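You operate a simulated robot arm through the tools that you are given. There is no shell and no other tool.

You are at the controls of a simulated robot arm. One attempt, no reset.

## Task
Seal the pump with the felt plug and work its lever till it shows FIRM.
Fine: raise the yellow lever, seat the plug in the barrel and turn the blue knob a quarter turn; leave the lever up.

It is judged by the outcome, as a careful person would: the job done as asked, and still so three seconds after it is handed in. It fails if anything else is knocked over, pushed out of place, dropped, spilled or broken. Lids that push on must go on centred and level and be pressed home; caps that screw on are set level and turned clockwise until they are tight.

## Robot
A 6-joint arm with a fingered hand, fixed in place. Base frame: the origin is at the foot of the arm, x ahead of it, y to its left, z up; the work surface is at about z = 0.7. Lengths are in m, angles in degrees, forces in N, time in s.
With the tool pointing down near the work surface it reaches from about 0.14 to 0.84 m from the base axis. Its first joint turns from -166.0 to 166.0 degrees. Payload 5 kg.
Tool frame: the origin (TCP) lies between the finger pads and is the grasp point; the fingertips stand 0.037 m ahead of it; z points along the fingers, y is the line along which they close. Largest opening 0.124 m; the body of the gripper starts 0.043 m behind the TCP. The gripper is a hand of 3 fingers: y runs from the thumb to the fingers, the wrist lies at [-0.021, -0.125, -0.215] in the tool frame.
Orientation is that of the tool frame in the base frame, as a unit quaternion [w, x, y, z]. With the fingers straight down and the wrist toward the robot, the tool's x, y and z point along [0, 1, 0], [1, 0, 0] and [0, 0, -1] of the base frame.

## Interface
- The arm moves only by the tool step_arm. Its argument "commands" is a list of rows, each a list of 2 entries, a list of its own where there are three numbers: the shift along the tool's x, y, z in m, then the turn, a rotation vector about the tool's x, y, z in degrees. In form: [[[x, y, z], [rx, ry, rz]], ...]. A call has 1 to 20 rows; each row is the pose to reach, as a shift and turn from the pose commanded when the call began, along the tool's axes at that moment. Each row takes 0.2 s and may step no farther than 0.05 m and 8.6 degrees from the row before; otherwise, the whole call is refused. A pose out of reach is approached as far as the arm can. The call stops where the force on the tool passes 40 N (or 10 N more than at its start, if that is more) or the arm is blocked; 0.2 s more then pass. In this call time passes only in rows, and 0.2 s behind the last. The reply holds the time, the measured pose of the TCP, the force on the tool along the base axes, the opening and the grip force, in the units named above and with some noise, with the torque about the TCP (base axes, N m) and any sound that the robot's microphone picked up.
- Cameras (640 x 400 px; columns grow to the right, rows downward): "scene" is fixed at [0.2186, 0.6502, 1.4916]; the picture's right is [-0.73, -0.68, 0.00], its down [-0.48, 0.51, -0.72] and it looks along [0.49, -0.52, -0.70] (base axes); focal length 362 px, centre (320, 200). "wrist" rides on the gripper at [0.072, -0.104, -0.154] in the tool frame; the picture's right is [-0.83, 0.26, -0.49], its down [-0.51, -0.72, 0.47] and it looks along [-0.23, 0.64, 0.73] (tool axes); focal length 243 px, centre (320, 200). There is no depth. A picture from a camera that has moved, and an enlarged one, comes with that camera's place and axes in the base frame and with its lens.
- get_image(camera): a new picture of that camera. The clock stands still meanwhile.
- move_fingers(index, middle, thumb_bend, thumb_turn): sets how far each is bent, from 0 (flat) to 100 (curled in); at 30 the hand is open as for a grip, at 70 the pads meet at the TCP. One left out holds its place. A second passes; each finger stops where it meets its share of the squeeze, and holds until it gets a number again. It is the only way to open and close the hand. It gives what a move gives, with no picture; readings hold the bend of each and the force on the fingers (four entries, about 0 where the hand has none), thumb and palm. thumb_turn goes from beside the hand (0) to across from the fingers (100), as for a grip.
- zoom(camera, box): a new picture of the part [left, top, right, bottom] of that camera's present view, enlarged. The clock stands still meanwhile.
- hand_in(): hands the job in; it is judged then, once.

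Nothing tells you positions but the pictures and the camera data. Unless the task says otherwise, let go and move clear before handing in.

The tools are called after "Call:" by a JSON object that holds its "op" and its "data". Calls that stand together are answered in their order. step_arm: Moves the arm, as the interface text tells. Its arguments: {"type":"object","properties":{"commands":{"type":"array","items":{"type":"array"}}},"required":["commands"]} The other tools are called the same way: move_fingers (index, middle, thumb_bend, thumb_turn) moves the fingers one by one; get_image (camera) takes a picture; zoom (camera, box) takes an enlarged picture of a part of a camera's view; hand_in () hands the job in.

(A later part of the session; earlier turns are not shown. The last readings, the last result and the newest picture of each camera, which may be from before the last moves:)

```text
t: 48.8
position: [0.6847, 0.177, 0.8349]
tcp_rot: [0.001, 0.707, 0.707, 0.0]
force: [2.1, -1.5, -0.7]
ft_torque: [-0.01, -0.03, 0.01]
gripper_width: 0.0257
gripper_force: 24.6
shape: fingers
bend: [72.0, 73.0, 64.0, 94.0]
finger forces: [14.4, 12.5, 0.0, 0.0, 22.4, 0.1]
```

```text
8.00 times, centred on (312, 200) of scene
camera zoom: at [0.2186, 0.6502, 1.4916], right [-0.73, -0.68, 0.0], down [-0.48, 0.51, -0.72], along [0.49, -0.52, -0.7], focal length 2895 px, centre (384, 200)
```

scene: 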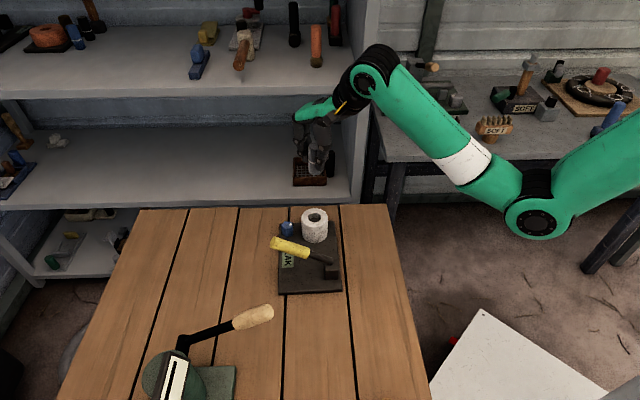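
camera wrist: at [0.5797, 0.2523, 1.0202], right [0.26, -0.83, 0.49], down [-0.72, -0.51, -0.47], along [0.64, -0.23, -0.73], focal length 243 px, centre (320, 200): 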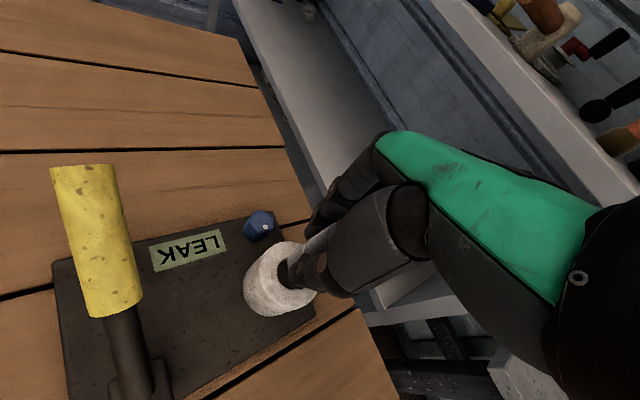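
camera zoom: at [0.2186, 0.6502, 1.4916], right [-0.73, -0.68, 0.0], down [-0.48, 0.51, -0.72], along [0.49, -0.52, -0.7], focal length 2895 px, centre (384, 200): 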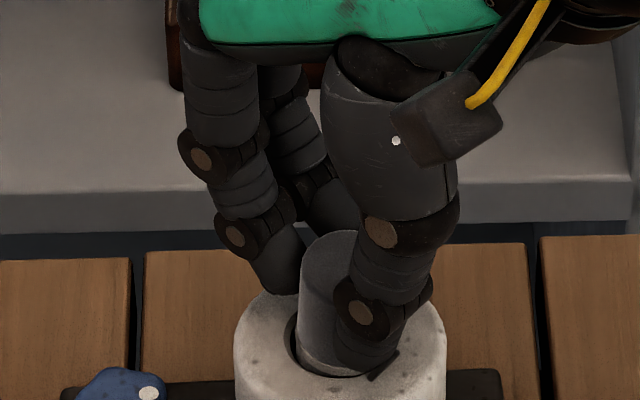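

Call:
{"op": "step_arm", "data": {"commands": [[[0, 0, 0.002], [0, 0, 0]], [[0, 0, 0.004], [0, 0, 0]], [[0, 0, 0.006], [0, 0, 0]], [[0, 0, 0.008], [0, 0, 0]]]}}

Call:
{"op": "zoom", "data": {"camera": "scene", "box": [280, 175, 344, 225]}}

```text
t: 49.8
position: [0.6866, 0.1777, 0.8311]
tcp_rot: [0.001, 0.707, 0.707, 0.003]
force: [6.1, -5.3, 23.7]
ft_torque: [-0.08, -0.12, 0.03]
gripper_width: 0.0245
gripper_force: 30.9
shape: fingers
bend: [73.0, 74.0, 64.0, 94.0]
finger forces: [17.0, 21.3, 0.0, 0.0, 23.4, 0.0]
```

```text
8.00 times, centred on (312, 200) of scene
camera zoom: at [0.2186, 0.6502, 1.4916], right [-0.73, -0.68, 0.0], down [-0.48, 0.51, -0.72], along [0.49, -0.52, -0.7], focal length 2895 px, centre (384, 200)
```

zoom: 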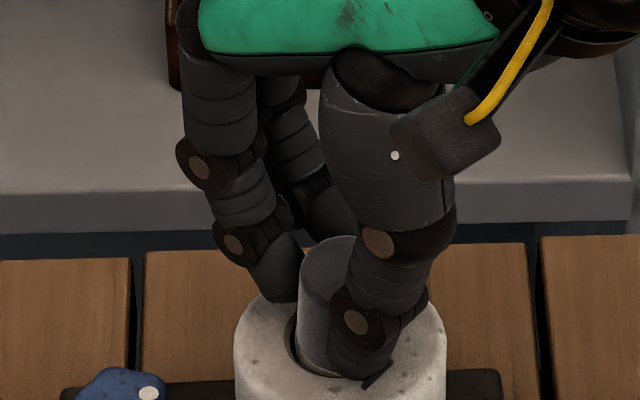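

Call:
{"op": "move_fingers", "data": {"index": 54, "middle": 54, "thumb_bend": 54}}

Call:
{"op": "step_arm", "data": {"commands": [[[0, 0, -0.02], [0, 0, 0]], [[0, 0, -0.05], [0, 0, 0]], [[0, 0, -0.09], [0, 0, 0]]]}}

Call:
{"op": "zoom", "data": {"camera": "scene", "box": [264, 190, 344, 240]}}

Call:
{"op": "zoom", "data": {"camera": "wrist", "box": [130, 210, 330, 335]}}

```text
t: 50.8
position: [0.6845, 0.1766, 0.8286]
tcp_rot: [0.0, 0.707, 0.707, 0.0]
force: [-0.4, -0.8, 1.2]
ft_torque: [0.01, 0.0, -0.01]
gripper_width: 0.055
gripper_force: 0.0
shape: fingers
bend: [54.0, 54.0, 54.0, 97.0]
finger forces: [0.1, 0.1, 0.1, 0.0, 0.0, 0.1]
```

```text
t: 51.6
position: [0.6832, 0.1759, 0.9178]
tcp_rot: [-0.001, 0.707, 0.707, -0.001]
force: [0.4, 0.7, -0.1]
ft_torque: [-0.02, -0.02, 0.0]
gripper_width: 0.055
gripper_force: 0.1
shape: fingers
bend: [54.0, 54.0, 54.0, 97.0]
finger forces: [0.0, 0.1, 0.0, 0.1, 0.0, 0.0]
```

```text
8.00 times, centred on (304, 215) of scene
camera zoom: at [0.2186, 0.6502, 1.4916], right [-0.73, -0.68, 0.0], down [-0.48, 0.51, -0.72], along [0.49, -0.52, -0.7], focal length 2895 px, centre (448, 80)
```

zoom: 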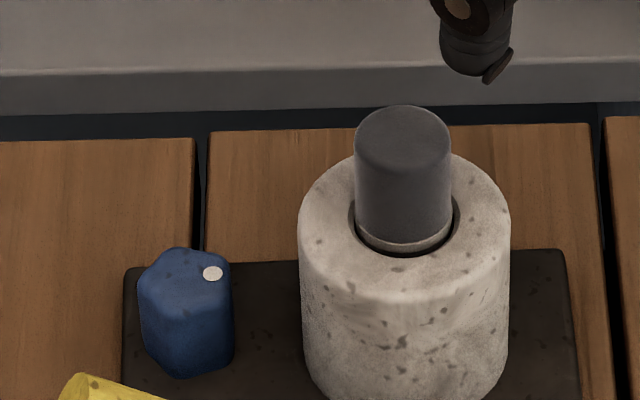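

```text
3.20 times, centred on (230, 272) of wrist
camera zoom: at [0.5794, 0.2497, 1.0705], right [0.26, -0.83, 0.49], down [-0.72, -0.51, -0.47], along [0.64, -0.23, -0.73], focal length 776 px, centre (608, -32)
```

zoom: 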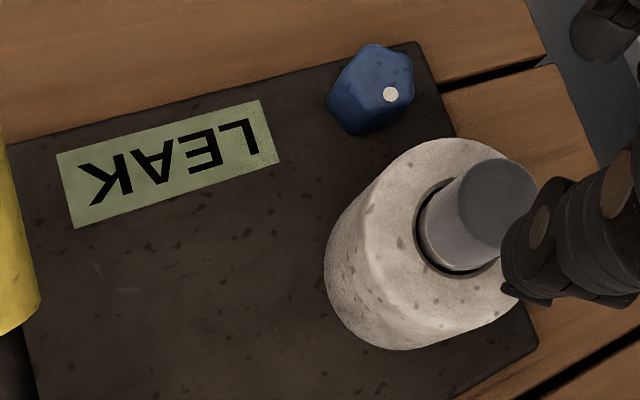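

The plug held against about 24 N with its ring flush in the mouth, so it is seated. Next is the knob; I'll zoom to fix its centre and orientation.

Call:
{"op": "zoom", "data": {"camera": "scene", "box": [274, 215, 306, 240]}}

Call:
{"op": "zoom", "data": {"camera": "wrist", "box": [220, 215, 276, 255]}}

```text
16.00 times, centred on (290, 228) of scene
camera zoom: at [0.2186, 0.6502, 1.4916], right [-0.73, -0.68, 0.0], down [-0.48, 0.51, -0.72], along [0.49, -0.52, -0.7], focal length 5790 px, centre (800, -240)
```

zoom: 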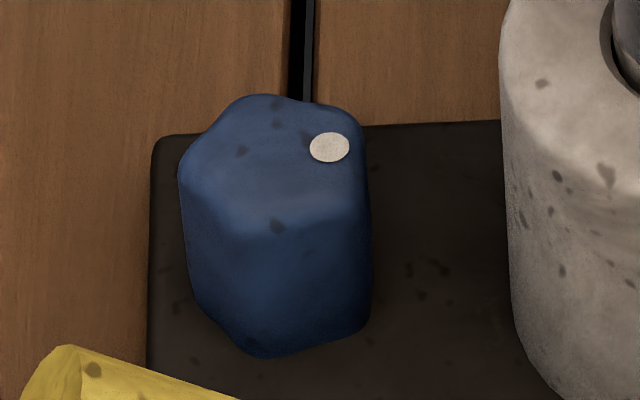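

```text
10.00 times, centred on (248, 235) of wrist
camera zoom: at [0.5794, 0.2497, 1.0705], right [0.26, -0.83, 0.49], down [-0.72, -0.51, -0.47], along [0.64, -0.23, -0.73], focal length 2426 px, centre (1040, -150)
```

zoom: 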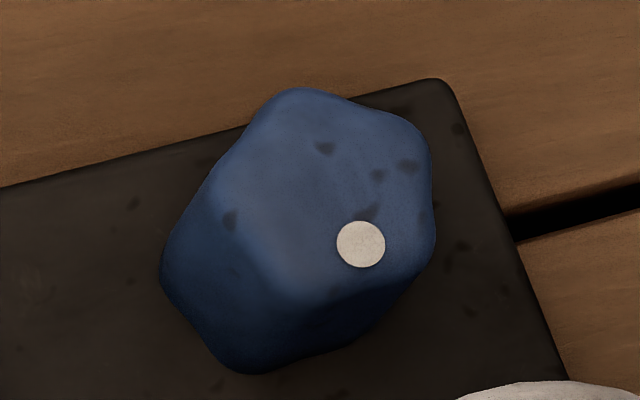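

Knob centre is about (0.739, 0.230), its top at 0.746 and the plate at about 0.718. The dot points toward the barrel. I'll move above it with the closing line near base x, which leaves room for a clockwise quarter turn without touching the barrel.

Call:
{"op": "step_arm", "data": {"commands": [[[0.018, 0.0186, 0], [0, 0, -2]], [[0.036, 0.0372, 0], [0, 0, -4]], [[0.0541, 0.0558, 0], [0, 0, -5]]]}}

Call:
{"op": "move_fingers", "data": {"index": 50, "middle": 50, "thumb_bend": 50}}

Call:
{"op": "step_arm", "data": {"commands": [[[0, 0, 0.04], [0, 0, 0]], [[0, 0, 0.08], [0, 0, 0]]]}}

Call:
{"op": "get_image", "data": {"camera": "wrist"}}

Call:
{"op": "zoom", "data": {"camera": "scene", "box": [248, 170, 344, 260]}}

```text
t: 52.4
position: [0.7392, 0.2321, 0.9182]
tcp_rot: [0.0, 0.676, 0.737, 0.0]
force: [0.8, 0.0, 0.5]
ft_torque: [0.02, -0.01, 0.05]
gripper_width: 0.055
gripper_force: 0.0
shape: fingers
bend: [54.0, 54.0, 54.0, 97.0]
finger forces: [0.0, 0.1, 0.1, 0.1, 0.1, 0.1]
```

```text
t: 53.4
position: [0.739, 0.2307, 0.9179]
tcp_rot: [0.001, 0.676, 0.737, 0.0]
force: [-1.0, -0.2, -0.5]
ft_torque: [0.0, -0.01, 0.01]
gripper_width: 0.0673
gripper_force: 0.1
shape: fingers
bend: [50.0, 50.0, 50.0, 97.0]
finger forces: [0.0, 0.0, 0.1, 0.0, 0.1, 0.1]
```

```text
t: 54.0
position: [0.7433, 0.2308, 0.8365]
tcp_rot: [0.0, 0.676, 0.737, 0.001]
force: [0.0, 0.0, 1.1]
ft_torque: [-0.04, 0.01, -0.02]
gripper_width: 0.0673
gripper_force: 0.1
shape: fingers
bend: [50.0, 50.0, 50.0, 97.0]
finger forces: [0.0, 0.1, 0.1, 0.0, 0.0, 0.0]
```

```text
taken
camera wrist: at [0.6313, 0.2952, 0.9899], right [0.33, -0.8, 0.49], down [-0.67, -0.57, -0.47], along [0.66, -0.18, -0.73], focal length 243 px, centre (320, 200)
```

wrist: 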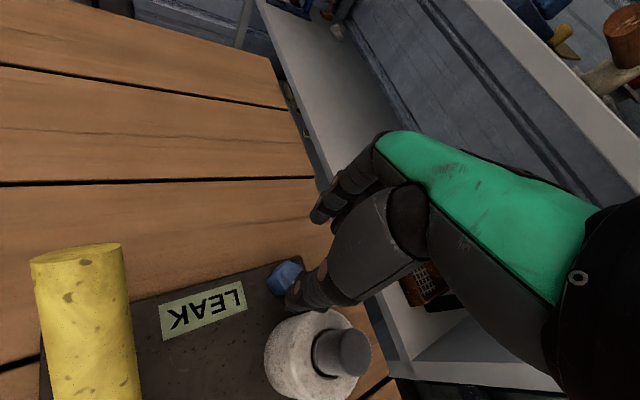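

```text
4.44 times, centred on (296, 215) of scene
camera zoom: at [0.2186, 0.6502, 1.4916], right [-0.73, -0.68, 0.0], down [-0.48, 0.51, -0.72], along [0.49, -0.52, -0.7], focal length 1608 px, centre (427, 133)
```

zoom: 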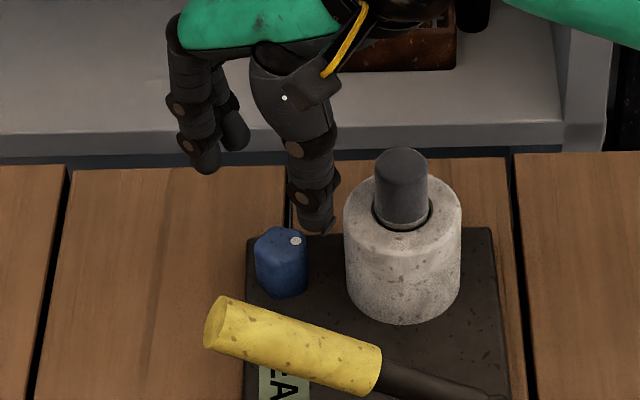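

The fingers straddle the knob in plan. I'll descend carefully around it.

Call:
{"op": "step_arm", "data": {"commands": [[[0, 0, 0.02], [0, 0, 0]], [[0, 0, 0.035], [0, 0, 0]], [[0, 0, 0.048], [0, 0, 0]], [[0, 0, 0.056], [0, 0, 0]]]}}

Call:
{"op": "get_image", "data": {"camera": "wrist"}}

Call:
{"op": "zoom", "data": {"camera": "scene", "box": [256, 180, 336, 245]}}

Call:
{"op": "zoom", "data": {"camera": "wrist", "box": [240, 200, 368, 300]}}

```text
t: 55.0
position: [0.7423, 0.2324, 0.7834]
tcp_rot: [-0.001, 0.675, 0.737, 0.0]
force: [-0.5, 0.5, 0.2]
ft_torque: [-0.01, -0.02, 0.01]
gripper_width: 0.0674
gripper_force: 0.1
shape: fingers
bend: [50.0, 50.0, 50.0, 97.0]
finger forces: [0.1, 0.1, 0.0, 0.1, 0.0, 0.0]
```

```text
taken
camera wrist: at [0.631, 0.2965, 0.9359], right [0.33, -0.8, 0.49], down [-0.67, -0.57, -0.47], along [0.66, -0.17, -0.73], focal length 243 px, centre (320, 200)
```

wrist: 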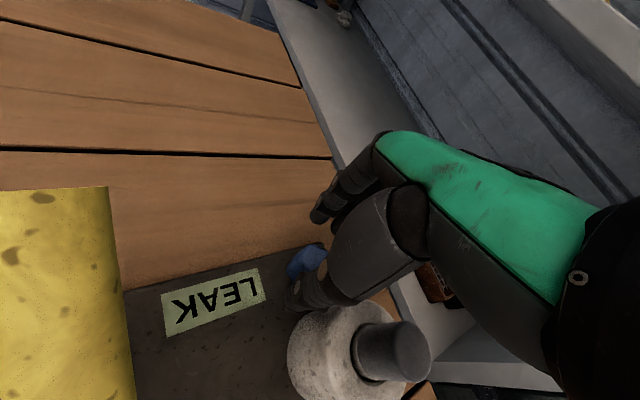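

```text
6.15 times, centred on (296, 212) of scene
camera zoom: at [0.2186, 0.6502, 1.4916], right [-0.73, -0.68, 0.0], down [-0.48, 0.51, -0.72], along [0.49, -0.52, -0.7], focal length 2227 px, centre (468, 123)
```

zoom: 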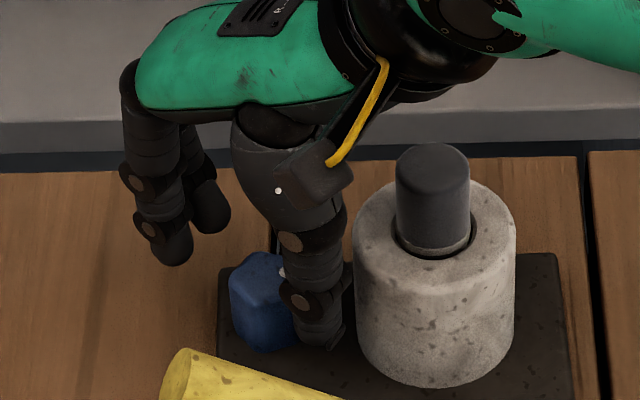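

```text
4.00 times, centred on (304, 250) of wrist
camera zoom: at [0.631, 0.2965, 0.9359], right [0.33, -0.8, 0.49], down [-0.67, -0.57, -0.47], along [0.66, -0.17, -0.73], focal length 970 px, centre (384, 0)
```

zoom: 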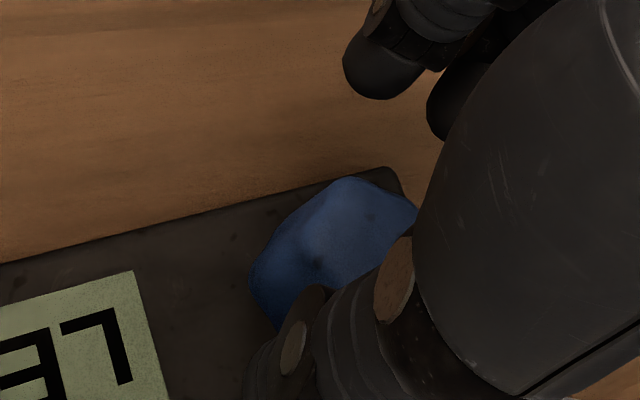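

The fingers are around the knob and clear of the barrel. I'll go 4 mm lower and close on it.

Call:
{"op": "step_arm", "data": {"commands": [[[0, 0, 0.004], [0, 0, 0]]]}}

Call:
{"op": "move_fingers", "data": {"index": 66, "middle": 66, "thumb_bend": 66}}

Call:
{"op": "zoom", "data": {"camera": "scene", "box": [256, 180, 336, 245]}}

Call:
{"op": "zoom", "data": {"camera": "wrist", "box": [240, 200, 368, 300]}}

```text
t: 55.4
position: [0.742, 0.2325, 0.7803]
tcp_rot: [-0.001, 0.675, 0.738, 0.001]
force: [-0.8, 0.1, 0.3]
ft_torque: [-0.03, 0.01, 0.03]
gripper_width: 0.0673
gripper_force: 0.1
shape: fingers
bend: [50.0, 50.0, 50.0, 97.0]
finger forces: [0.0, 0.0, 0.0, 0.0, 0.1, 0.0]
```

```text
t: 56.4
position: [0.7416, 0.2327, 0.7786]
tcp_rot: [0.0, 0.676, 0.737, -0.001]
force: [-1.0, -1.9, -0.2]
ft_torque: [-0.06, 0.01, 0.0]
gripper_width: 0.0291
gripper_force: 5.4
shape: fingers
bend: [64.0, 64.0, 62.0, 97.0]
finger forces: [1.5, 2.7, 0.1, 0.0, 5.6, 0.1]
```

```text
6.15 times, centred on (296, 212) of scene
camera zoom: at [0.2186, 0.6502, 1.4916], right [-0.73, -0.68, 0.0], down [-0.48, 0.51, -0.72], along [0.49, -0.52, -0.7], focal length 2227 px, centre (468, 123)
```

zoom: 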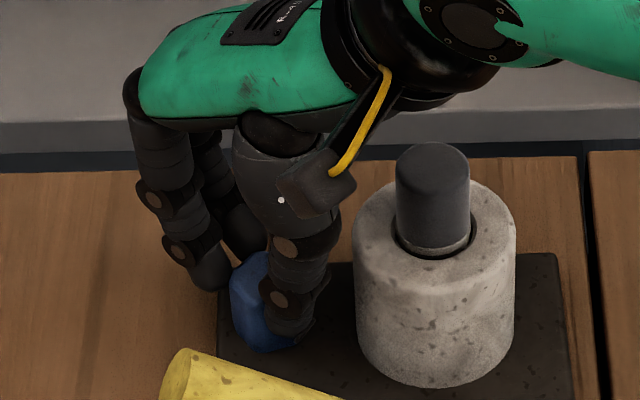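

```text
4.00 times, centred on (304, 250) of wrist
camera zoom: at [0.6303, 0.296, 0.9315], right [0.33, -0.8, 0.49], down [-0.67, -0.57, -0.47], along [0.66, -0.18, -0.73], focal length 970 px, centre (384, 0)
```

zoom: 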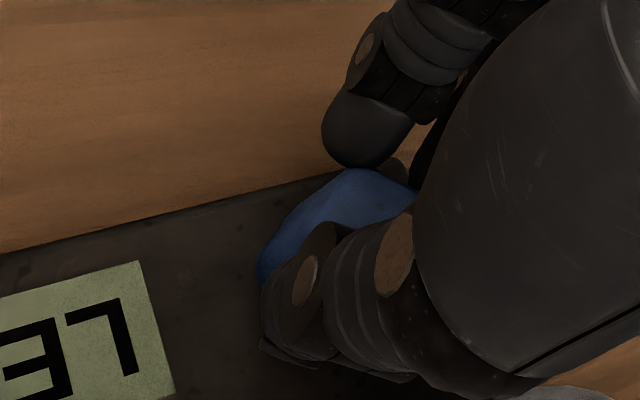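

All three fingers hold the knob. I'll squeeze a bit more, then start turning clockwise and watch the torque.

Call:
{"op": "move_fingers", "data": {"index": 70, "middle": 70, "thumb_bend": 70}}

Call:
{"op": "step_arm", "data": {"commands": [[[0, 0, 0], [0, 0, 5]], [[0, 0, 0], [0, 0, 10]], [[0, 0, 0], [0, 0, 15]]]}}

Call:
{"op": "zoom", "data": {"camera": "scene", "box": [256, 180, 336, 245]}}

Call:
{"op": "get_image", "data": {"camera": "wrist"}}

```text
t: 57.4
position: [0.7413, 0.2318, 0.7787]
tcp_rot: [0.001, 0.675, 0.737, 0.0]
force: [3.2, -3.9, 0.4]
ft_torque: [-0.12, -0.12, 0.03]
gripper_width: 0.028
gripper_force: 10.5
shape: fingers
bend: [65.0, 66.0, 63.0, 97.0]
finger forces: [4.6, 7.2, 0.1, 0.1, 8.9, 0.0]
```

```text
t: 58.2
position: [0.7398, 0.2314, 0.778]
tcp_rot: [0.0, 0.766, 0.642, 0.0]
force: [7.7, -2.6, -0.1]
ft_torque: [-0.12, -0.26, 0.05]
gripper_width: 0.028
gripper_force: 11.4
shape: fingers
bend: [64.0, 65.0, 64.0, 97.0]
finger forces: [7.0, 8.7, 0.0, 0.0, 7.6, 0.0]
```

```text
6.15 times, centred on (296, 212) of scene
camera zoom: at [0.2186, 0.6502, 1.4916], right [-0.73, -0.68, 0.0], down [-0.48, 0.51, -0.72], along [0.49, -0.52, -0.7], focal length 2227 px, centre (468, 123)
```

zoom: 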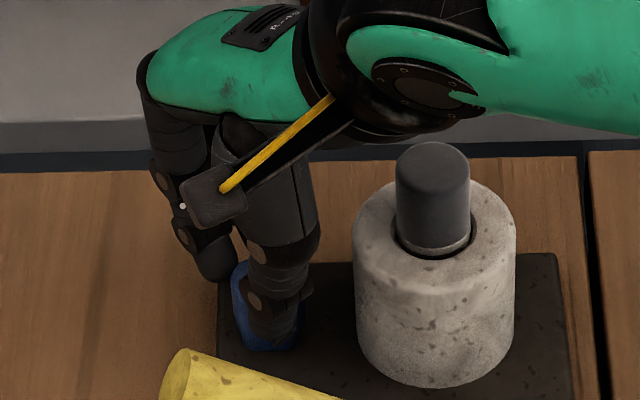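

```text
taken
camera wrist: at [0.6503, 0.3216, 0.9317], right [0.11, -0.86, 0.49], down [-0.8, -0.37, -0.47], along [0.59, -0.34, -0.73], focal length 243 px, centre (320, 200)
```

wrist: 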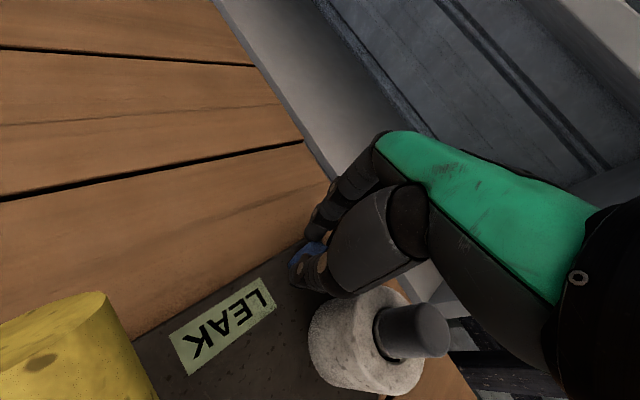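

It turns with little torque. I'll continue, with a small centring shift.

Call:
{"op": "step_arm", "data": {"commands": [[[0, 0.001, 0], [0, 0, 5]], [[0, 0.001, 0], [0, 0, 10]], [[0, 0.001, 0], [0, 0, 15]], [[0, 0.001, 0], [0, 0, 20]]]}}

Call:
{"op": "zoom", "data": {"camera": "scene", "box": [256, 180, 336, 245]}}

Call:
{"op": "get_image", "data": {"camera": "wrist"}}

```text
t: 59.2
position: [0.7412, 0.2303, 0.779]
tcp_rot: [-0.001, 0.866, 0.499, 0.0]
force: [9.7, -5.5, 0.6]
ft_torque: [-0.25, -0.32, 0.11]
gripper_width: 0.0275
gripper_force: 12.2
shape: fingers
bend: [64.0, 65.0, 64.0, 97.0]
finger forces: [8.1, 9.4, 0.0, 0.0, 7.0, 0.1]
```

```text
6.15 times, centred on (296, 212) of scene
camera zoom: at [0.2186, 0.6502, 1.4916], right [-0.73, -0.68, 0.0], down [-0.48, 0.51, -0.72], along [0.49, -0.52, -0.7], focal length 2227 px, centre (468, 123)
```

zoom: 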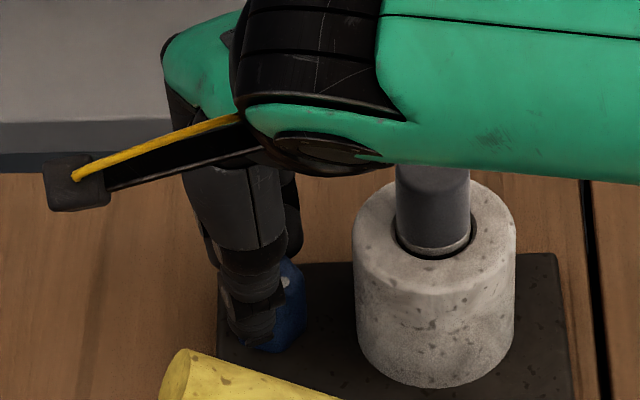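

```text
taken
camera wrist: at [0.6867, 0.3464, 0.9318], right [-0.19, -0.85, 0.49], down [-0.88, -0.08, -0.47], along [0.44, -0.52, -0.73], focal length 243 px, centre (320, 200)
```

wrist: 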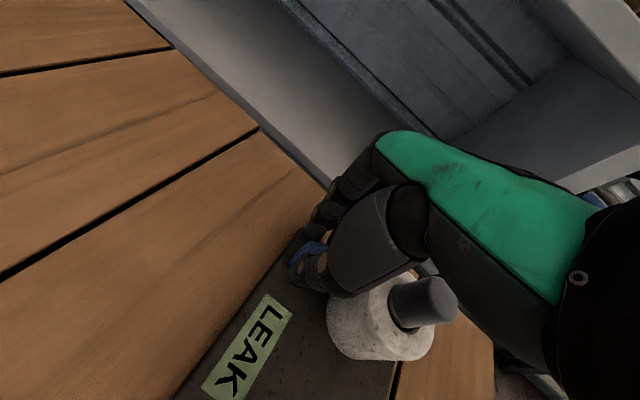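

The dot has moved consistently with about 35° of turn, and the pump has not shifted. I'll continue toward the full 90°.

Call:
{"op": "step_arm", "data": {"commands": [[[0, 0.001, 0], [0, 0, 6]], [[0, 0.001, 0], [0, 0, 12]], [[0, 0.001, 0], [0, 0, 18]], [[0, 0.001, 0], [0, 0, 24]], [[0, 0.001, 0], [0, 0, 30]]]}}

Call:
{"op": "zoom", "data": {"camera": "scene", "box": [256, 180, 336, 245]}}

Call:
{"op": "get_image", "data": {"camera": "wrist"}}

```text
t: 60.4
position: [0.7398, 0.2297, 0.7798]
tcp_rot: [-0.001, 0.966, 0.258, 0.001]
force: [10.1, -8.8, 0.3]
ft_torque: [-0.33, -0.32, 0.04]
gripper_width: 0.0277
gripper_force: 11.6
shape: fingers
bend: [63.0, 64.0, 65.0, 96.0]
finger forces: [10.1, 7.6, 0.0, 0.0, 6.2, 0.1]
```

```text
6.15 times, centred on (296, 212) of scene
camera zoom: at [0.2186, 0.6502, 1.4916], right [-0.73, -0.68, 0.0], down [-0.48, 0.51, -0.72], along [0.49, -0.52, -0.7], focal length 2227 px, centre (468, 123)
```

zoom: 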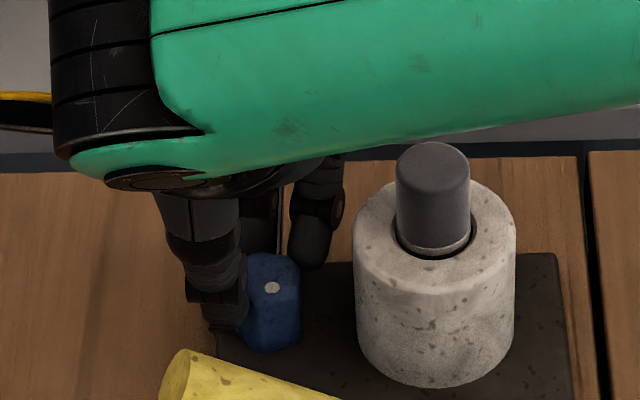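

```text
taken
camera wrist: at [0.7507, 0.3567, 0.9325], right [-0.59, -0.64, 0.49], down [-0.8, 0.37, -0.47], along [0.12, -0.67, -0.73], focal length 243 px, centre (320, 200)
```

wrist: 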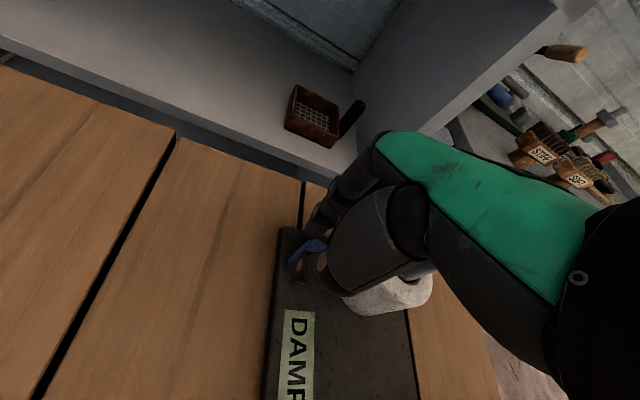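

The display changed from LEAK to "DAMP…" at about 65°, so clockwise is having an effect. I'll finish the remaining 25°.

Call:
{"op": "step_arm", "data": {"commands": [[[0, 0.0005, 0], [0, 0, 6]], [[0, 0.0005, 0], [0, 0, 12]], [[0, 0.0005, 0], [0, 0, 18]], [[0, 0.0005, 0], [0, 0, 25]]]}}

Call:
{"op": "zoom", "data": {"camera": "scene", "box": [256, 180, 336, 245]}}

Call:
{"op": "get_image", "data": {"camera": "wrist"}}

```text
t: 61.4
position: [0.7031, 0.2137, 0.8023]
tcp_rot: [0.0, 0.999, 0.042, 0.002]
force: [15.3, 3.5, 9.1]
ft_torque: [-0.2, -0.16, 0.39]
gripper_width: 0.007
gripper_force: 8.2
shape: fingers
bend: [70.0, 71.0, 70.0, 97.0]
finger forces: [0.0, 17.3, 0.0, 0.0, 0.0, 0.0]
out of reach, approached as far as the arm can: row 1, 2, 3, 4
```

```text
6.15 times, centred on (296, 212) of scene
camera zoom: at [0.2186, 0.6502, 1.4916], right [-0.73, -0.68, 0.0], down [-0.48, 0.51, -0.72], along [0.49, -0.52, -0.7], focal length 2227 px, centre (468, 123)
```

zoom: 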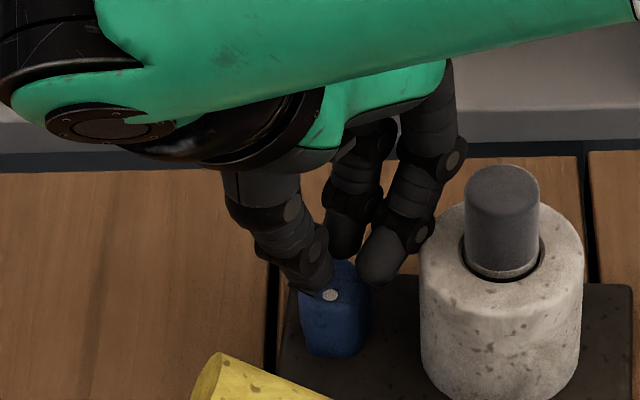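

```text
taken
camera wrist: at [0.7654, 0.3245, 0.9555], right [-0.81, -0.33, 0.49], down [-0.57, 0.68, -0.47], along [-0.17, -0.66, -0.73], focal length 243 px, centre (320, 200)
```

wrist: 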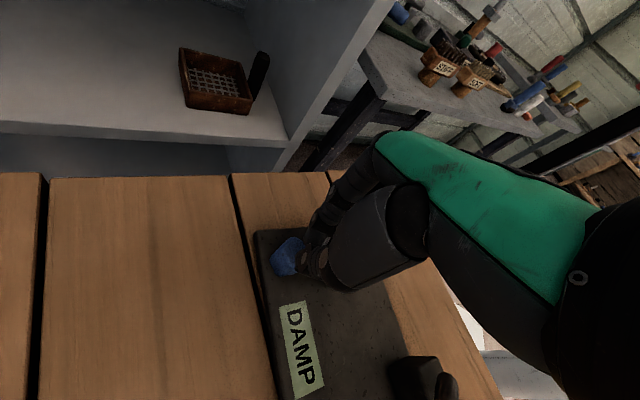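

The last stretch was out of the arm's reach. The hand slid off the knob and dragged the pump about 3 cm, though it is still upright, reads DAMP and holds the plug. I'll lift gently straight up first.

Call:
{"op": "step_arm", "data": {"commands": [[[0, 0, -0.008], [0, 0, 0]]]}}

```text
t: 61.8
position: [0.6998, 0.2127, 0.8069]
tcp_rot: [0.002, 0.999, 0.041, -0.003]
force: [0.3, 1.9, 1.8]
ft_torque: [0.02, -0.01, -0.01]
gripper_width: 0.0072
gripper_force: 0.9
shape: fingers
bend: [70.0, 70.0, 70.0, 97.0]
finger forces: [0.0, 1.8, 0.0, 0.1, 0.0, 0.0]
```

Call:
{"op": "step_arm", "data": {"commands": [[[0, 0, -0.015], [0, 0, 0]], [[0, 0, -0.04], [0, 0, 0]], [[0, 0, -0.08], [0, 0, 0]], [[0, 0, -0.12], [0, 0, 0]]]}}

Call:
{"op": "get_image", "data": {"camera": "scene"}}

Call:
{"op": "get_image", "data": {"camera": "wrist"}}

Call:
{"op": "zoom", "data": {"camera": "scene", "box": [260, 200, 388, 300]}}

```text
t: 62.8
position: [0.7445, 0.2362, 0.9048]
tcp_rot: [0.001, 0.999, 0.043, -0.002]
force: [-0.2, -0.1, -0.7]
ft_torque: [-0.01, 0.01, -0.01]
gripper_width: 0.0075
gripper_force: 0.0
shape: fingers
bend: [70.0, 70.0, 70.0, 97.0]
finger forces: [0.1, 0.0, 0.0, 0.0, 0.0, 0.1]
out of reach, approached as far as the arm can: row 1, 2, 3, 4
```

```text
taken
```

scene: 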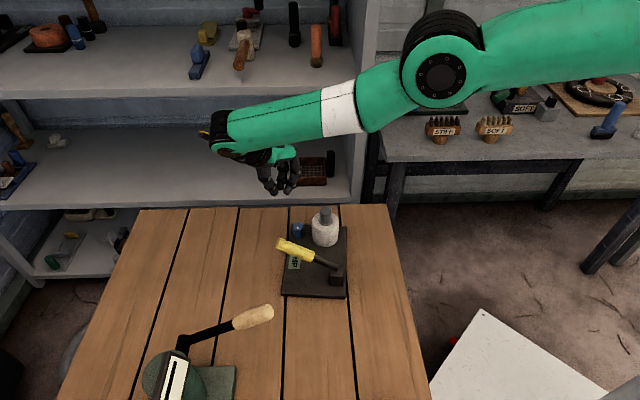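

```text
taken
camera wrist: at [0.8079, 0.3468, 1.059], right [-0.8, -0.33, 0.5], down [-0.57, 0.67, -0.47], along [-0.18, -0.66, -0.73], focal length 243 px, centre (320, 200)
```

wrist: 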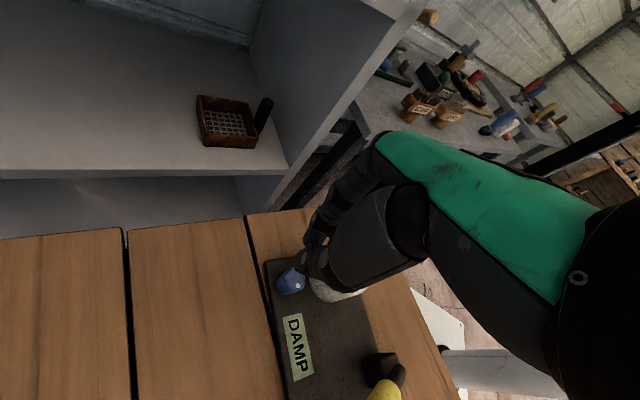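

```text
4.00 times, centred on (324, 250) of scene
camera zoom: at [0.2186, 0.6502, 1.4916], right [-0.73, -0.68, 0.0], down [-0.48, 0.51, -0.72], along [0.49, -0.52, -0.7], focal length 1448 px, centre (304, 0)
```

zoom: 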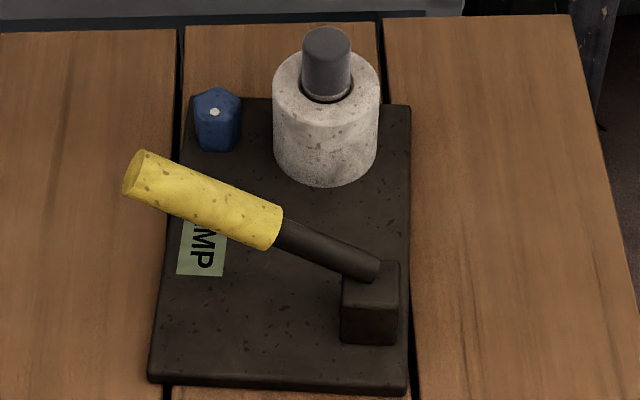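

The hand is clear and the pump is stable, though shifted; the lever is still up, the plug seated, and it reads DAMP. I'll rotate the hand back to a comfortable pose and inspect the knob.

Call:
{"op": "step_arm", "data": {"commands": [[[-0.01, 0, -0.01], [0, 0, -8.5]], [[-0.02, 0, -0.02], [0, 0, -17]], [[-0.03, 0, -0.03], [0, 0, -25.5]], [[-0.04, 0, -0.04], [0, 0, -34]], [[-0.05, 0, -0.05], [0, 0, -42.5]], [[-0.06, 0, -0.06], [0, 0, -51]], [[-0.07, 0, -0.07], [0, 0, -59.5]], [[-0.08, 0, -0.08], [0, 0, -68]], [[-0.09, 0, -0.08], [0, 0, -76.5]], [[-0.1, 0, -0.08], [0, 0, -85]]]}}

Call:
{"op": "get_image", "data": {"camera": "wrist"}}

Call:
{"op": "zoom", "data": {"camera": "scene", "box": [260, 200, 388, 300]}}

```text
t: 65.0
position: [0.8412, 0.3314, 0.9043]
tcp_rot: [0.001, 0.808, 0.589, -0.003]
force: [0.0, 1.1, 0.5]
ft_torque: [-0.01, -0.03, 0.03]
gripper_width: 0.0074
gripper_force: 0.1
shape: fingers
bend: [70.0, 70.0, 70.0, 97.0]
finger forces: [0.0, 0.0, 0.0, 0.1, 0.0, 0.1]
out of reach, approached as far as the arm can: row 1, 2, 3, 4, 5, 6, 7, 8, 9, 10
```

```text
taken
camera wrist: at [0.7643, 0.434, 1.0564], right [0.0, -0.87, 0.5], down [-0.84, -0.26, -0.47], along [0.54, -0.42, -0.73], focal length 243 px, centre (320, 200)
```

wrist: 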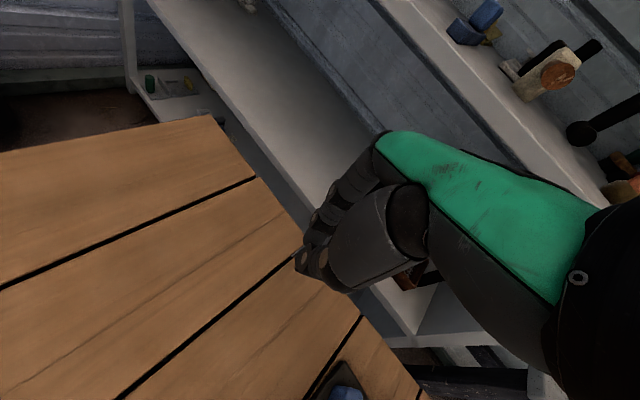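

```text
4.00 times, centred on (324, 250) of scene
camera zoom: at [0.2186, 0.6502, 1.4916], right [-0.73, -0.68, 0.0], down [-0.48, 0.51, -0.72], along [0.49, -0.52, -0.7], focal length 1448 px, centre (304, 0)
```

zoom: 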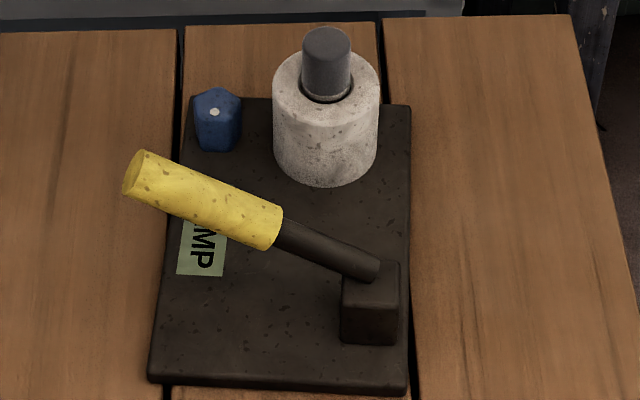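

The arm's joint configuration seems stuck away from the command. I'll look at the whole arm before moving further.

Call:
{"op": "get_image", "data": {"camera": "scene"}}

```text
taken
```

scene: 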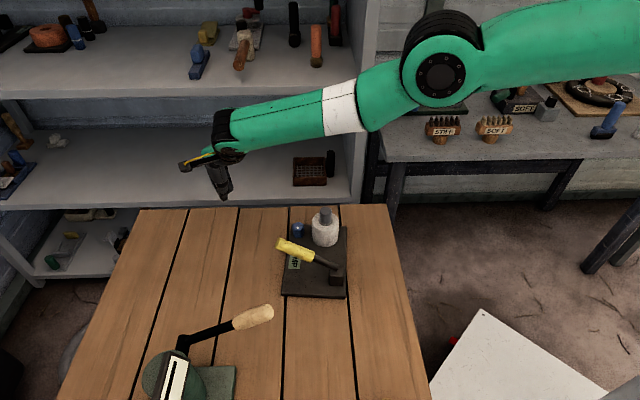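

The forearm looks almost fully stretched, so the solver is near its straight-arm singularity. I'll give it a neutral row and see if it converges.

Call:
{"op": "step_arm", "data": {"commands": [[[0, 0, 0], [0, 0, 0]], [[0, 0, 0], [0, 0, 0]]]}}

```text
t: 65.6
position: [0.8408, 0.3311, 0.9033]
tcp_rot: [0.001, 0.808, 0.589, -0.003]
force: [-0.4, 0.2, 0.0]
ft_torque: [-0.01, 0.02, 0.02]
gripper_width: 0.0074
gripper_force: 0.1
shape: fingers
bend: [70.0, 70.0, 70.0, 97.0]
finger forces: [0.1, 0.0, 0.0, 0.0, 0.0, 0.1]
```

Call:
{"op": "step_arm", "data": {"commands": [[[-0.019, -0.0232, 0], [0, 0, 0]]]}}

```text
t: 66.0
position: [0.8359, 0.3334, 0.8957]
tcp_rot: [0.001, 0.809, 0.588, -0.003]
force: [-0.6, -0.4, 0.4]
ft_torque: [0.01, -0.03, 0.01]
gripper_width: 0.0071
gripper_force: 0.0
shape: fingers
bend: [70.0, 70.0, 70.0, 97.0]
finger forces: [0.1, 0.0, 0.0, 0.0, 0.1, 0.1]
out of reach, approached as far as the arm can: row 1
```

Call:
{"op": "step_arm", "data": {"commands": [[[-0.01, -0.012, -0.02], [0, 0, 0]], [[-0.02, -0.024, -0.04], [0, 0, 0]], [[-0.03, -0.036, -0.06], [0, 0, 0]], [[-0.04, -0.048, -0.08], [0, 0, 0]]]}}

Call:
{"op": "get_image", "data": {"camera": "scene"}}

```text
t: 67.0
position: [0.845, 0.3514, 0.9409]
tcp_rot: [-0.001, 0.809, 0.588, -0.002]
force: [-0.1, 0.1, 0.1]
ft_torque: [0.03, -0.03, 0.02]
gripper_width: 0.0071
gripper_force: 0.0
shape: fingers
bend: [70.0, 70.0, 70.0, 97.0]
finger forces: [0.1, 0.0, 0.1, 0.0, 0.1, 0.0]
out of reach, approached as far as the arm can: row 1, 2, 3, 4
```

```text
taken
```

scene: 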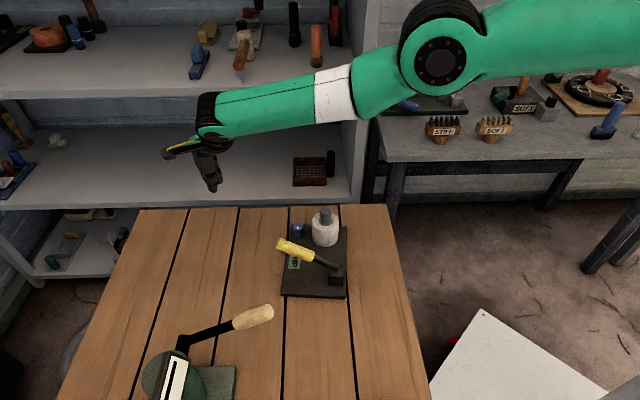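

The arm is straight, and going up keeps it so. Moving down in free space should bend the elbow again, and nothing is under the hand here.

Call:
{"op": "step_arm", "data": {"commands": [[[0, 0, 0.03], [0, 0, 0]], [[0, 0, 0.06], [0, 0, 0]], [[-0.01, -0.012, 0.08], [0, 0, 0]]]}}

Call:
{"op": "get_image", "data": {"camera": "scene"}}

```text
t: 67.8
position: [0.8209, 0.3438, 0.8654]
tcp_rot: [0.001, 0.808, 0.589, -0.002]
force: [0.5, -0.4, 1.4]
ft_torque: [-0.02, 0.06, -0.01]
gripper_width: 0.0072
gripper_force: 0.0
shape: fingers
bend: [70.0, 70.0, 70.0, 97.0]
finger forces: [0.0, 0.1, 0.1, 0.0, 0.0, 0.0]
out of reach, approached as far as the arm can: row 1, 2, 3
```

```text
taken
```

scene: 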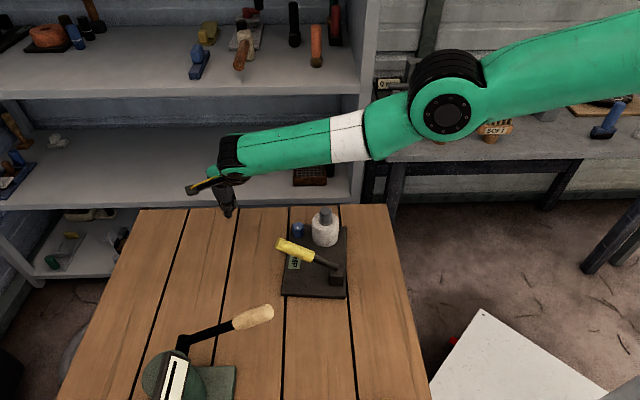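

Call:
{"op": "step_arm", "data": {"commands": [[[-0.006, -0.0077, 0], [0, 0, 0]], [[-0.013, -0.0155, 0], [0, 0, 0]], [[-0.026, -0.031, 0], [0, 0, 0]]]}}

```text
t: 68.6
position: [0.8062, 0.344, 0.8491]
tcp_rot: [0.0, 0.808, 0.589, -0.003]
force: [0.1, 0.5, -0.3]
ft_torque: [-0.02, 0.0, 0.0]
gripper_width: 0.0068
gripper_force: 0.0
shape: fingers
bend: [70.0, 70.0, 70.0, 97.0]
finger forces: [0.1, 0.0, 0.0, 0.1, 0.1, 0.0]
out of reach, approached as far as the arm can: row 1, 2, 3
```

My estimate is that the shoulder is high (z≈1.45) and the arm hangs straight, so a pure upward move should shorten the reach and bend the elbow. I'll try that.

Call:
{"op": "step_arm", "data": {"commands": [[[0, 0, -0.02], [0, 0, 0]], [[0, 0, -0.04], [0, 0, 0]], [[0, 0, -0.06], [0, 0, 0]], [[0, 0, -0.08], [0, 0, 0]], [[0, 0, -0.1], [0, 0, 0]]]}}

Call:
{"op": "get_image", "data": {"camera": "scene"}}

```text
t: 69.8
position: [0.8393, 0.362, 0.9381]
tcp_rot: [0.0, 0.81, 0.587, -0.003]
force: [-0.1, -0.1, 0.2]
ft_torque: [0.0, 0.01, 0.01]
gripper_width: 0.007
gripper_force: 0.0
shape: fingers
bend: [70.0, 70.0, 70.0, 97.0]
finger forces: [0.0, 0.0, 0.0, 0.1, 0.1, 0.0]
out of reach, approached as far as the arm can: row 1, 2, 3, 4, 5
```

```text
taken
```

scene: 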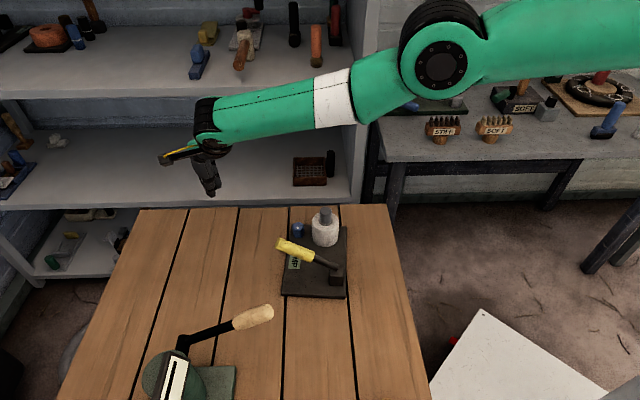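

Call:
{"op": "step_arm", "data": {"commands": [[[0, 0, 0], [0, 0, -8]], [[0, 0, 0], [0, 0, -16]]]}}

```text
t: 70.4
position: [0.8527, 0.3689, 0.9318]
tcp_rot: [0.0, 0.719, 0.695, -0.004]
force: [0.7, 1.0, -0.2]
ft_torque: [0.0, -0.03, -0.02]
gripper_width: 0.0072
gripper_force: 0.0
shape: fingers
bend: [70.0, 70.0, 70.0, 97.0]
finger forces: [0.0, 0.0, 0.0, 0.0, 0.0, 0.1]
out of reach, approached as far as the arm can: row 1, 2
```

Rotation works, but the elbow seems stuck straight. I'll command a longer path inward and upward along the arm's own line. It's safely above everything, and the radial error should fold the elbow.

Call:
{"op": "step_arm", "data": {"commands": [[[-0.02, -0.0395, -0.021], [0, 0, 0]], [[-0.04, -0.079, -0.042], [0, 0, 0]], [[-0.06, -0.1185, -0.063], [0, 0, 0]], [[-0.08, -0.158, -0.084], [0, 0, 0]]]}}

Call:
{"op": "get_image", "data": {"camera": "scene"}}

```text
t: 71.4
position: [0.8517, 0.3778, 0.9427]
tcp_rot: [0.0, 0.719, 0.695, -0.004]
force: [0.5, 0.4, 0.0]
ft_torque: [-0.06, 0.04, 0.0]
gripper_width: 0.0068
gripper_force: 0.1
shape: fingers
bend: [70.0, 70.0, 70.0, 97.0]
finger forces: [0.0, 0.1, 0.0, 0.0, 0.1, 0.0]
out of reach, approached as far as the arm can: row 1, 2, 3, 4
```

```text
taken
```

scene: 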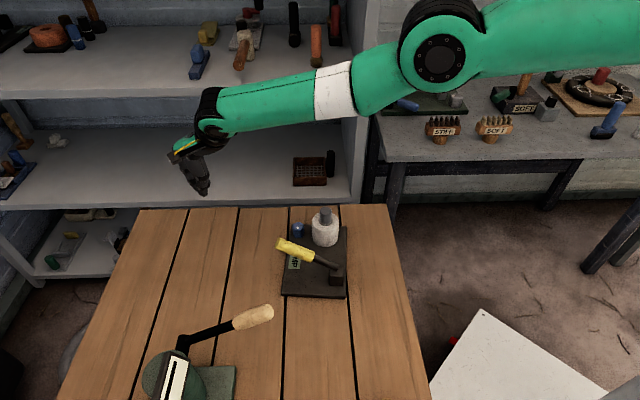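

Still straight. Moving down with some inward motion gave slight folding before, so I'll push that further over the empty part of the table.

Call:
{"op": "step_arm", "data": {"commands": [[[-0.009, -0.0178, 0.03], [0, 0, 0]], [[-0.018, -0.0356, 0.06], [0, 0, 0]], [[-0.027, -0.0534, 0.09], [0, 0, 0]], [[-0.036, -0.0712, 0.12], [0, 0, 0]]]}}

Call:
{"op": "get_image", "data": {"camera": "scene"}}

```text
t: 72.4
position: [0.7978, 0.3523, 0.8104]
tcp_rot: [0.0, 0.719, 0.695, -0.002]
force: [-0.5, 0.5, 0.0]
ft_torque: [0.01, 0.01, -0.01]
gripper_width: 0.0073
gripper_force: 0.0
shape: fingers
bend: [70.0, 70.0, 70.0, 97.0]
finger forces: [0.1, 0.0, 0.0, 0.0, 0.0, 0.0]
out of reach, approached as far as the arm can: row 1, 2, 3, 4
```

```text
taken
```

scene: 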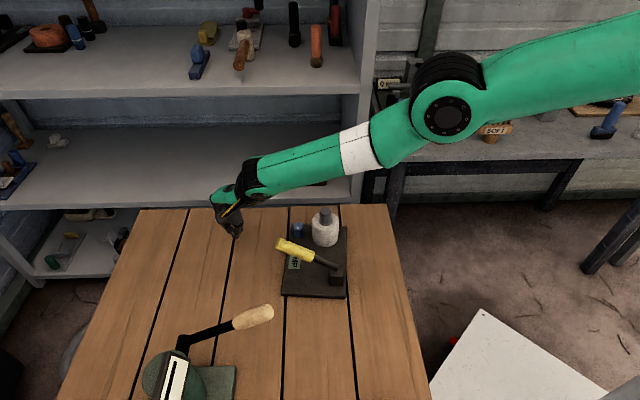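

Still stretched. I'll try very small steps inward and up, in case the solver copes better near the singularity.

Call:
{"op": "step_arm", "data": {"commands": [[[-0.001, -0.002, -0.003], [0, 0, 0]], [[-0.002, -0.004, -0.006], [0, 0, 0]], [[-0.003, -0.006, -0.009], [0, 0, 0]], [[-0.004, -0.008, -0.012], [0, 0, 0]]]}}

```text
t: 73.4
position: [0.7983, 0.353, 0.8117]
tcp_rot: [0.0, 0.719, 0.695, -0.004]
force: [-1.1, -1.0, 0.4]
ft_torque: [-0.03, 0.04, 0.01]
gripper_width: 0.0071
gripper_force: 0.1
shape: fingers
bend: [70.0, 70.0, 70.0, 97.0]
finger forces: [0.0, 0.1, 0.0, 0.0, 0.1, 0.1]
out of reach, approached as far as the arm can: row 1, 2, 3, 4
```

The shelf front is far from here (x−y≈0.96), so there is room on that side. Pitching the hand outward about a fixed wrist should force the solver to share the motion with the elbow and leave the straight posture.

Call:
{"op": "step_arm", "data": {"commands": [[[0.0136, 0.0253, -0.0189], [-7.04, 3.8, 0]], [[0.0259, 0.048, -0.0416], [-14.08, 7.6, 0]], [[0.0366, 0.0678, -0.0677], [-21.1, 11.4, 0]], [[0.0454, 0.084, -0.0967], [-28.2, 15.2, 0]]]}}

Call:
{"op": "get_image", "data": {"camera": "scene"}}

```text
t: 74.4
position: [0.8863, 0.3985, 0.9082]
tcp_rot: [0.083, 0.692, 0.669, 0.26]
force: [0.0, 0.6, 0.1]
ft_torque: [0.0, -0.03, 0.0]
gripper_width: 0.0073
gripper_force: 0.1
shape: fingers
bend: [70.0, 70.0, 70.0, 97.0]
finger forces: [0.1, 0.0, 0.0, 0.0, 0.0, 0.1]
```

```text
taken
```

scene: 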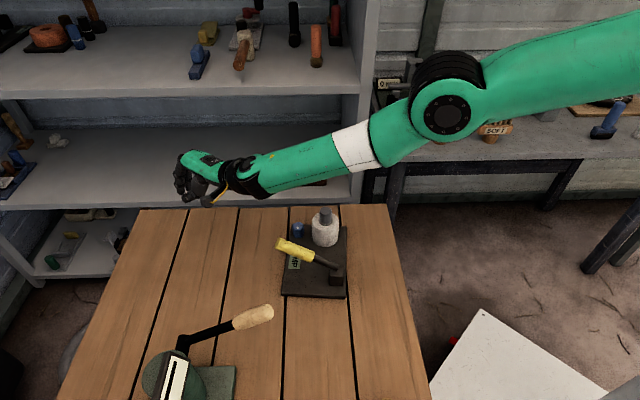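

The solver is back in reach, with no more "out of reach". Next I'll retract inward and up, keeping this tilt.

Call:
{"op": "step_arm", "data": {"commands": [[[-0.0056, -0.0102, -0.0191], [0, 0, 0]], [[-0.0112, -0.0204, -0.0382], [0, 0, 0]], [[-0.0168, -0.0306, -0.0573], [0, 0, 0]], [[-0.0224, -0.0408, -0.0764], [0, 0, 0]]]}}

Call:
{"op": "get_image", "data": {"camera": "scene"}}

```text
t: 75.4
position: [0.8133, 0.3614, 0.947]
tcp_rot: [0.083, 0.691, 0.669, 0.26]
force: [0.2, 0.5, 0.2]
ft_torque: [-0.02, -0.03, 0.01]
gripper_width: 0.0067
gripper_force: 0.1
shape: fingers
bend: [70.0, 70.0, 70.0, 97.0]
finger forces: [0.0, 0.1, 0.1, 0.1, 0.1, 0.0]
out of reach, approached as far as the arm can: row 1
```

```text
taken
```

scene: 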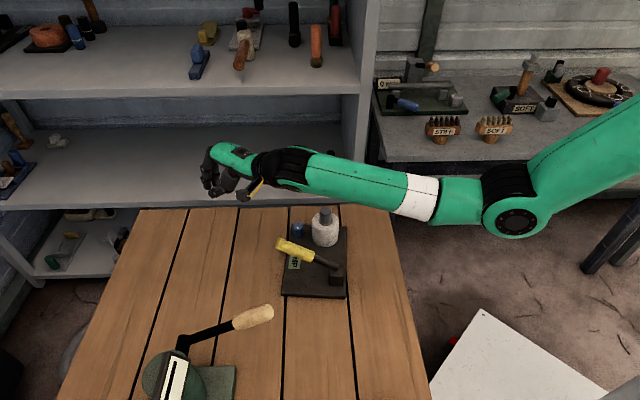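

The elbow is folded normally again. I'll level the hand and bring it back above the pump area, well up.

Call:
{"op": "step_arm", "data": {"commands": [[[-0.0154, -0.0208, -0.0303], [4.7, -2.53, 0]], [[-0.0308, -0.0415, -0.0607], [9.4, -5.07, 0]], [[-0.0462, -0.0623, -0.091], [14.1, -7.6, 0]], [[-0.0617, -0.0831, -0.1214], [18.8, -10.13, 0]], [[-0.0771, -0.1038, -0.1517], [23.5, -12.67, 0]], [[-0.0925, -0.1246, -0.1821], [28.2, -15.2, 0]]]}}

Call:
{"op": "get_image", "data": {"camera": "scene"}}

Call:
{"op": "get_image", "data": {"camera": "wrist"}}

```text
t: 76.8
position: [0.6198, 0.2395, 1.0216]
tcp_rot: [0.0, 0.718, 0.696, -0.005]
force: [0.1, -1.3, -0.9]
ft_torque: [0.01, 0.02, -0.02]
gripper_width: 0.0065
gripper_force: 0.1
shape: fingers
bend: [70.0, 70.0, 70.0, 97.0]
finger forces: [0.0, 0.0, 0.1, 0.0, 0.1, 0.1]
```

```text
taken
```

scene: 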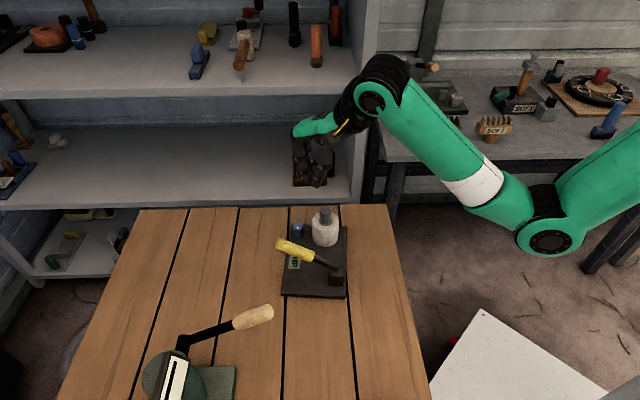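

```text
taken
camera wrist: at [0.5182, 0.317, 1.175], right [0.24, -0.84, 0.49], down [-0.74, -0.48, -0.47], along [0.63, -0.26, -0.73], focal length 243 px, centre (320, 200)
```

wrist: 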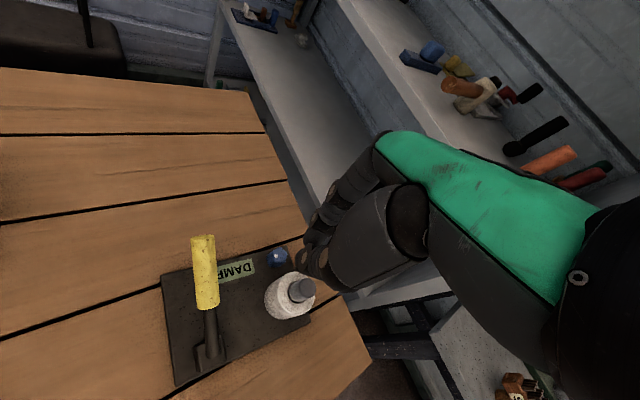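

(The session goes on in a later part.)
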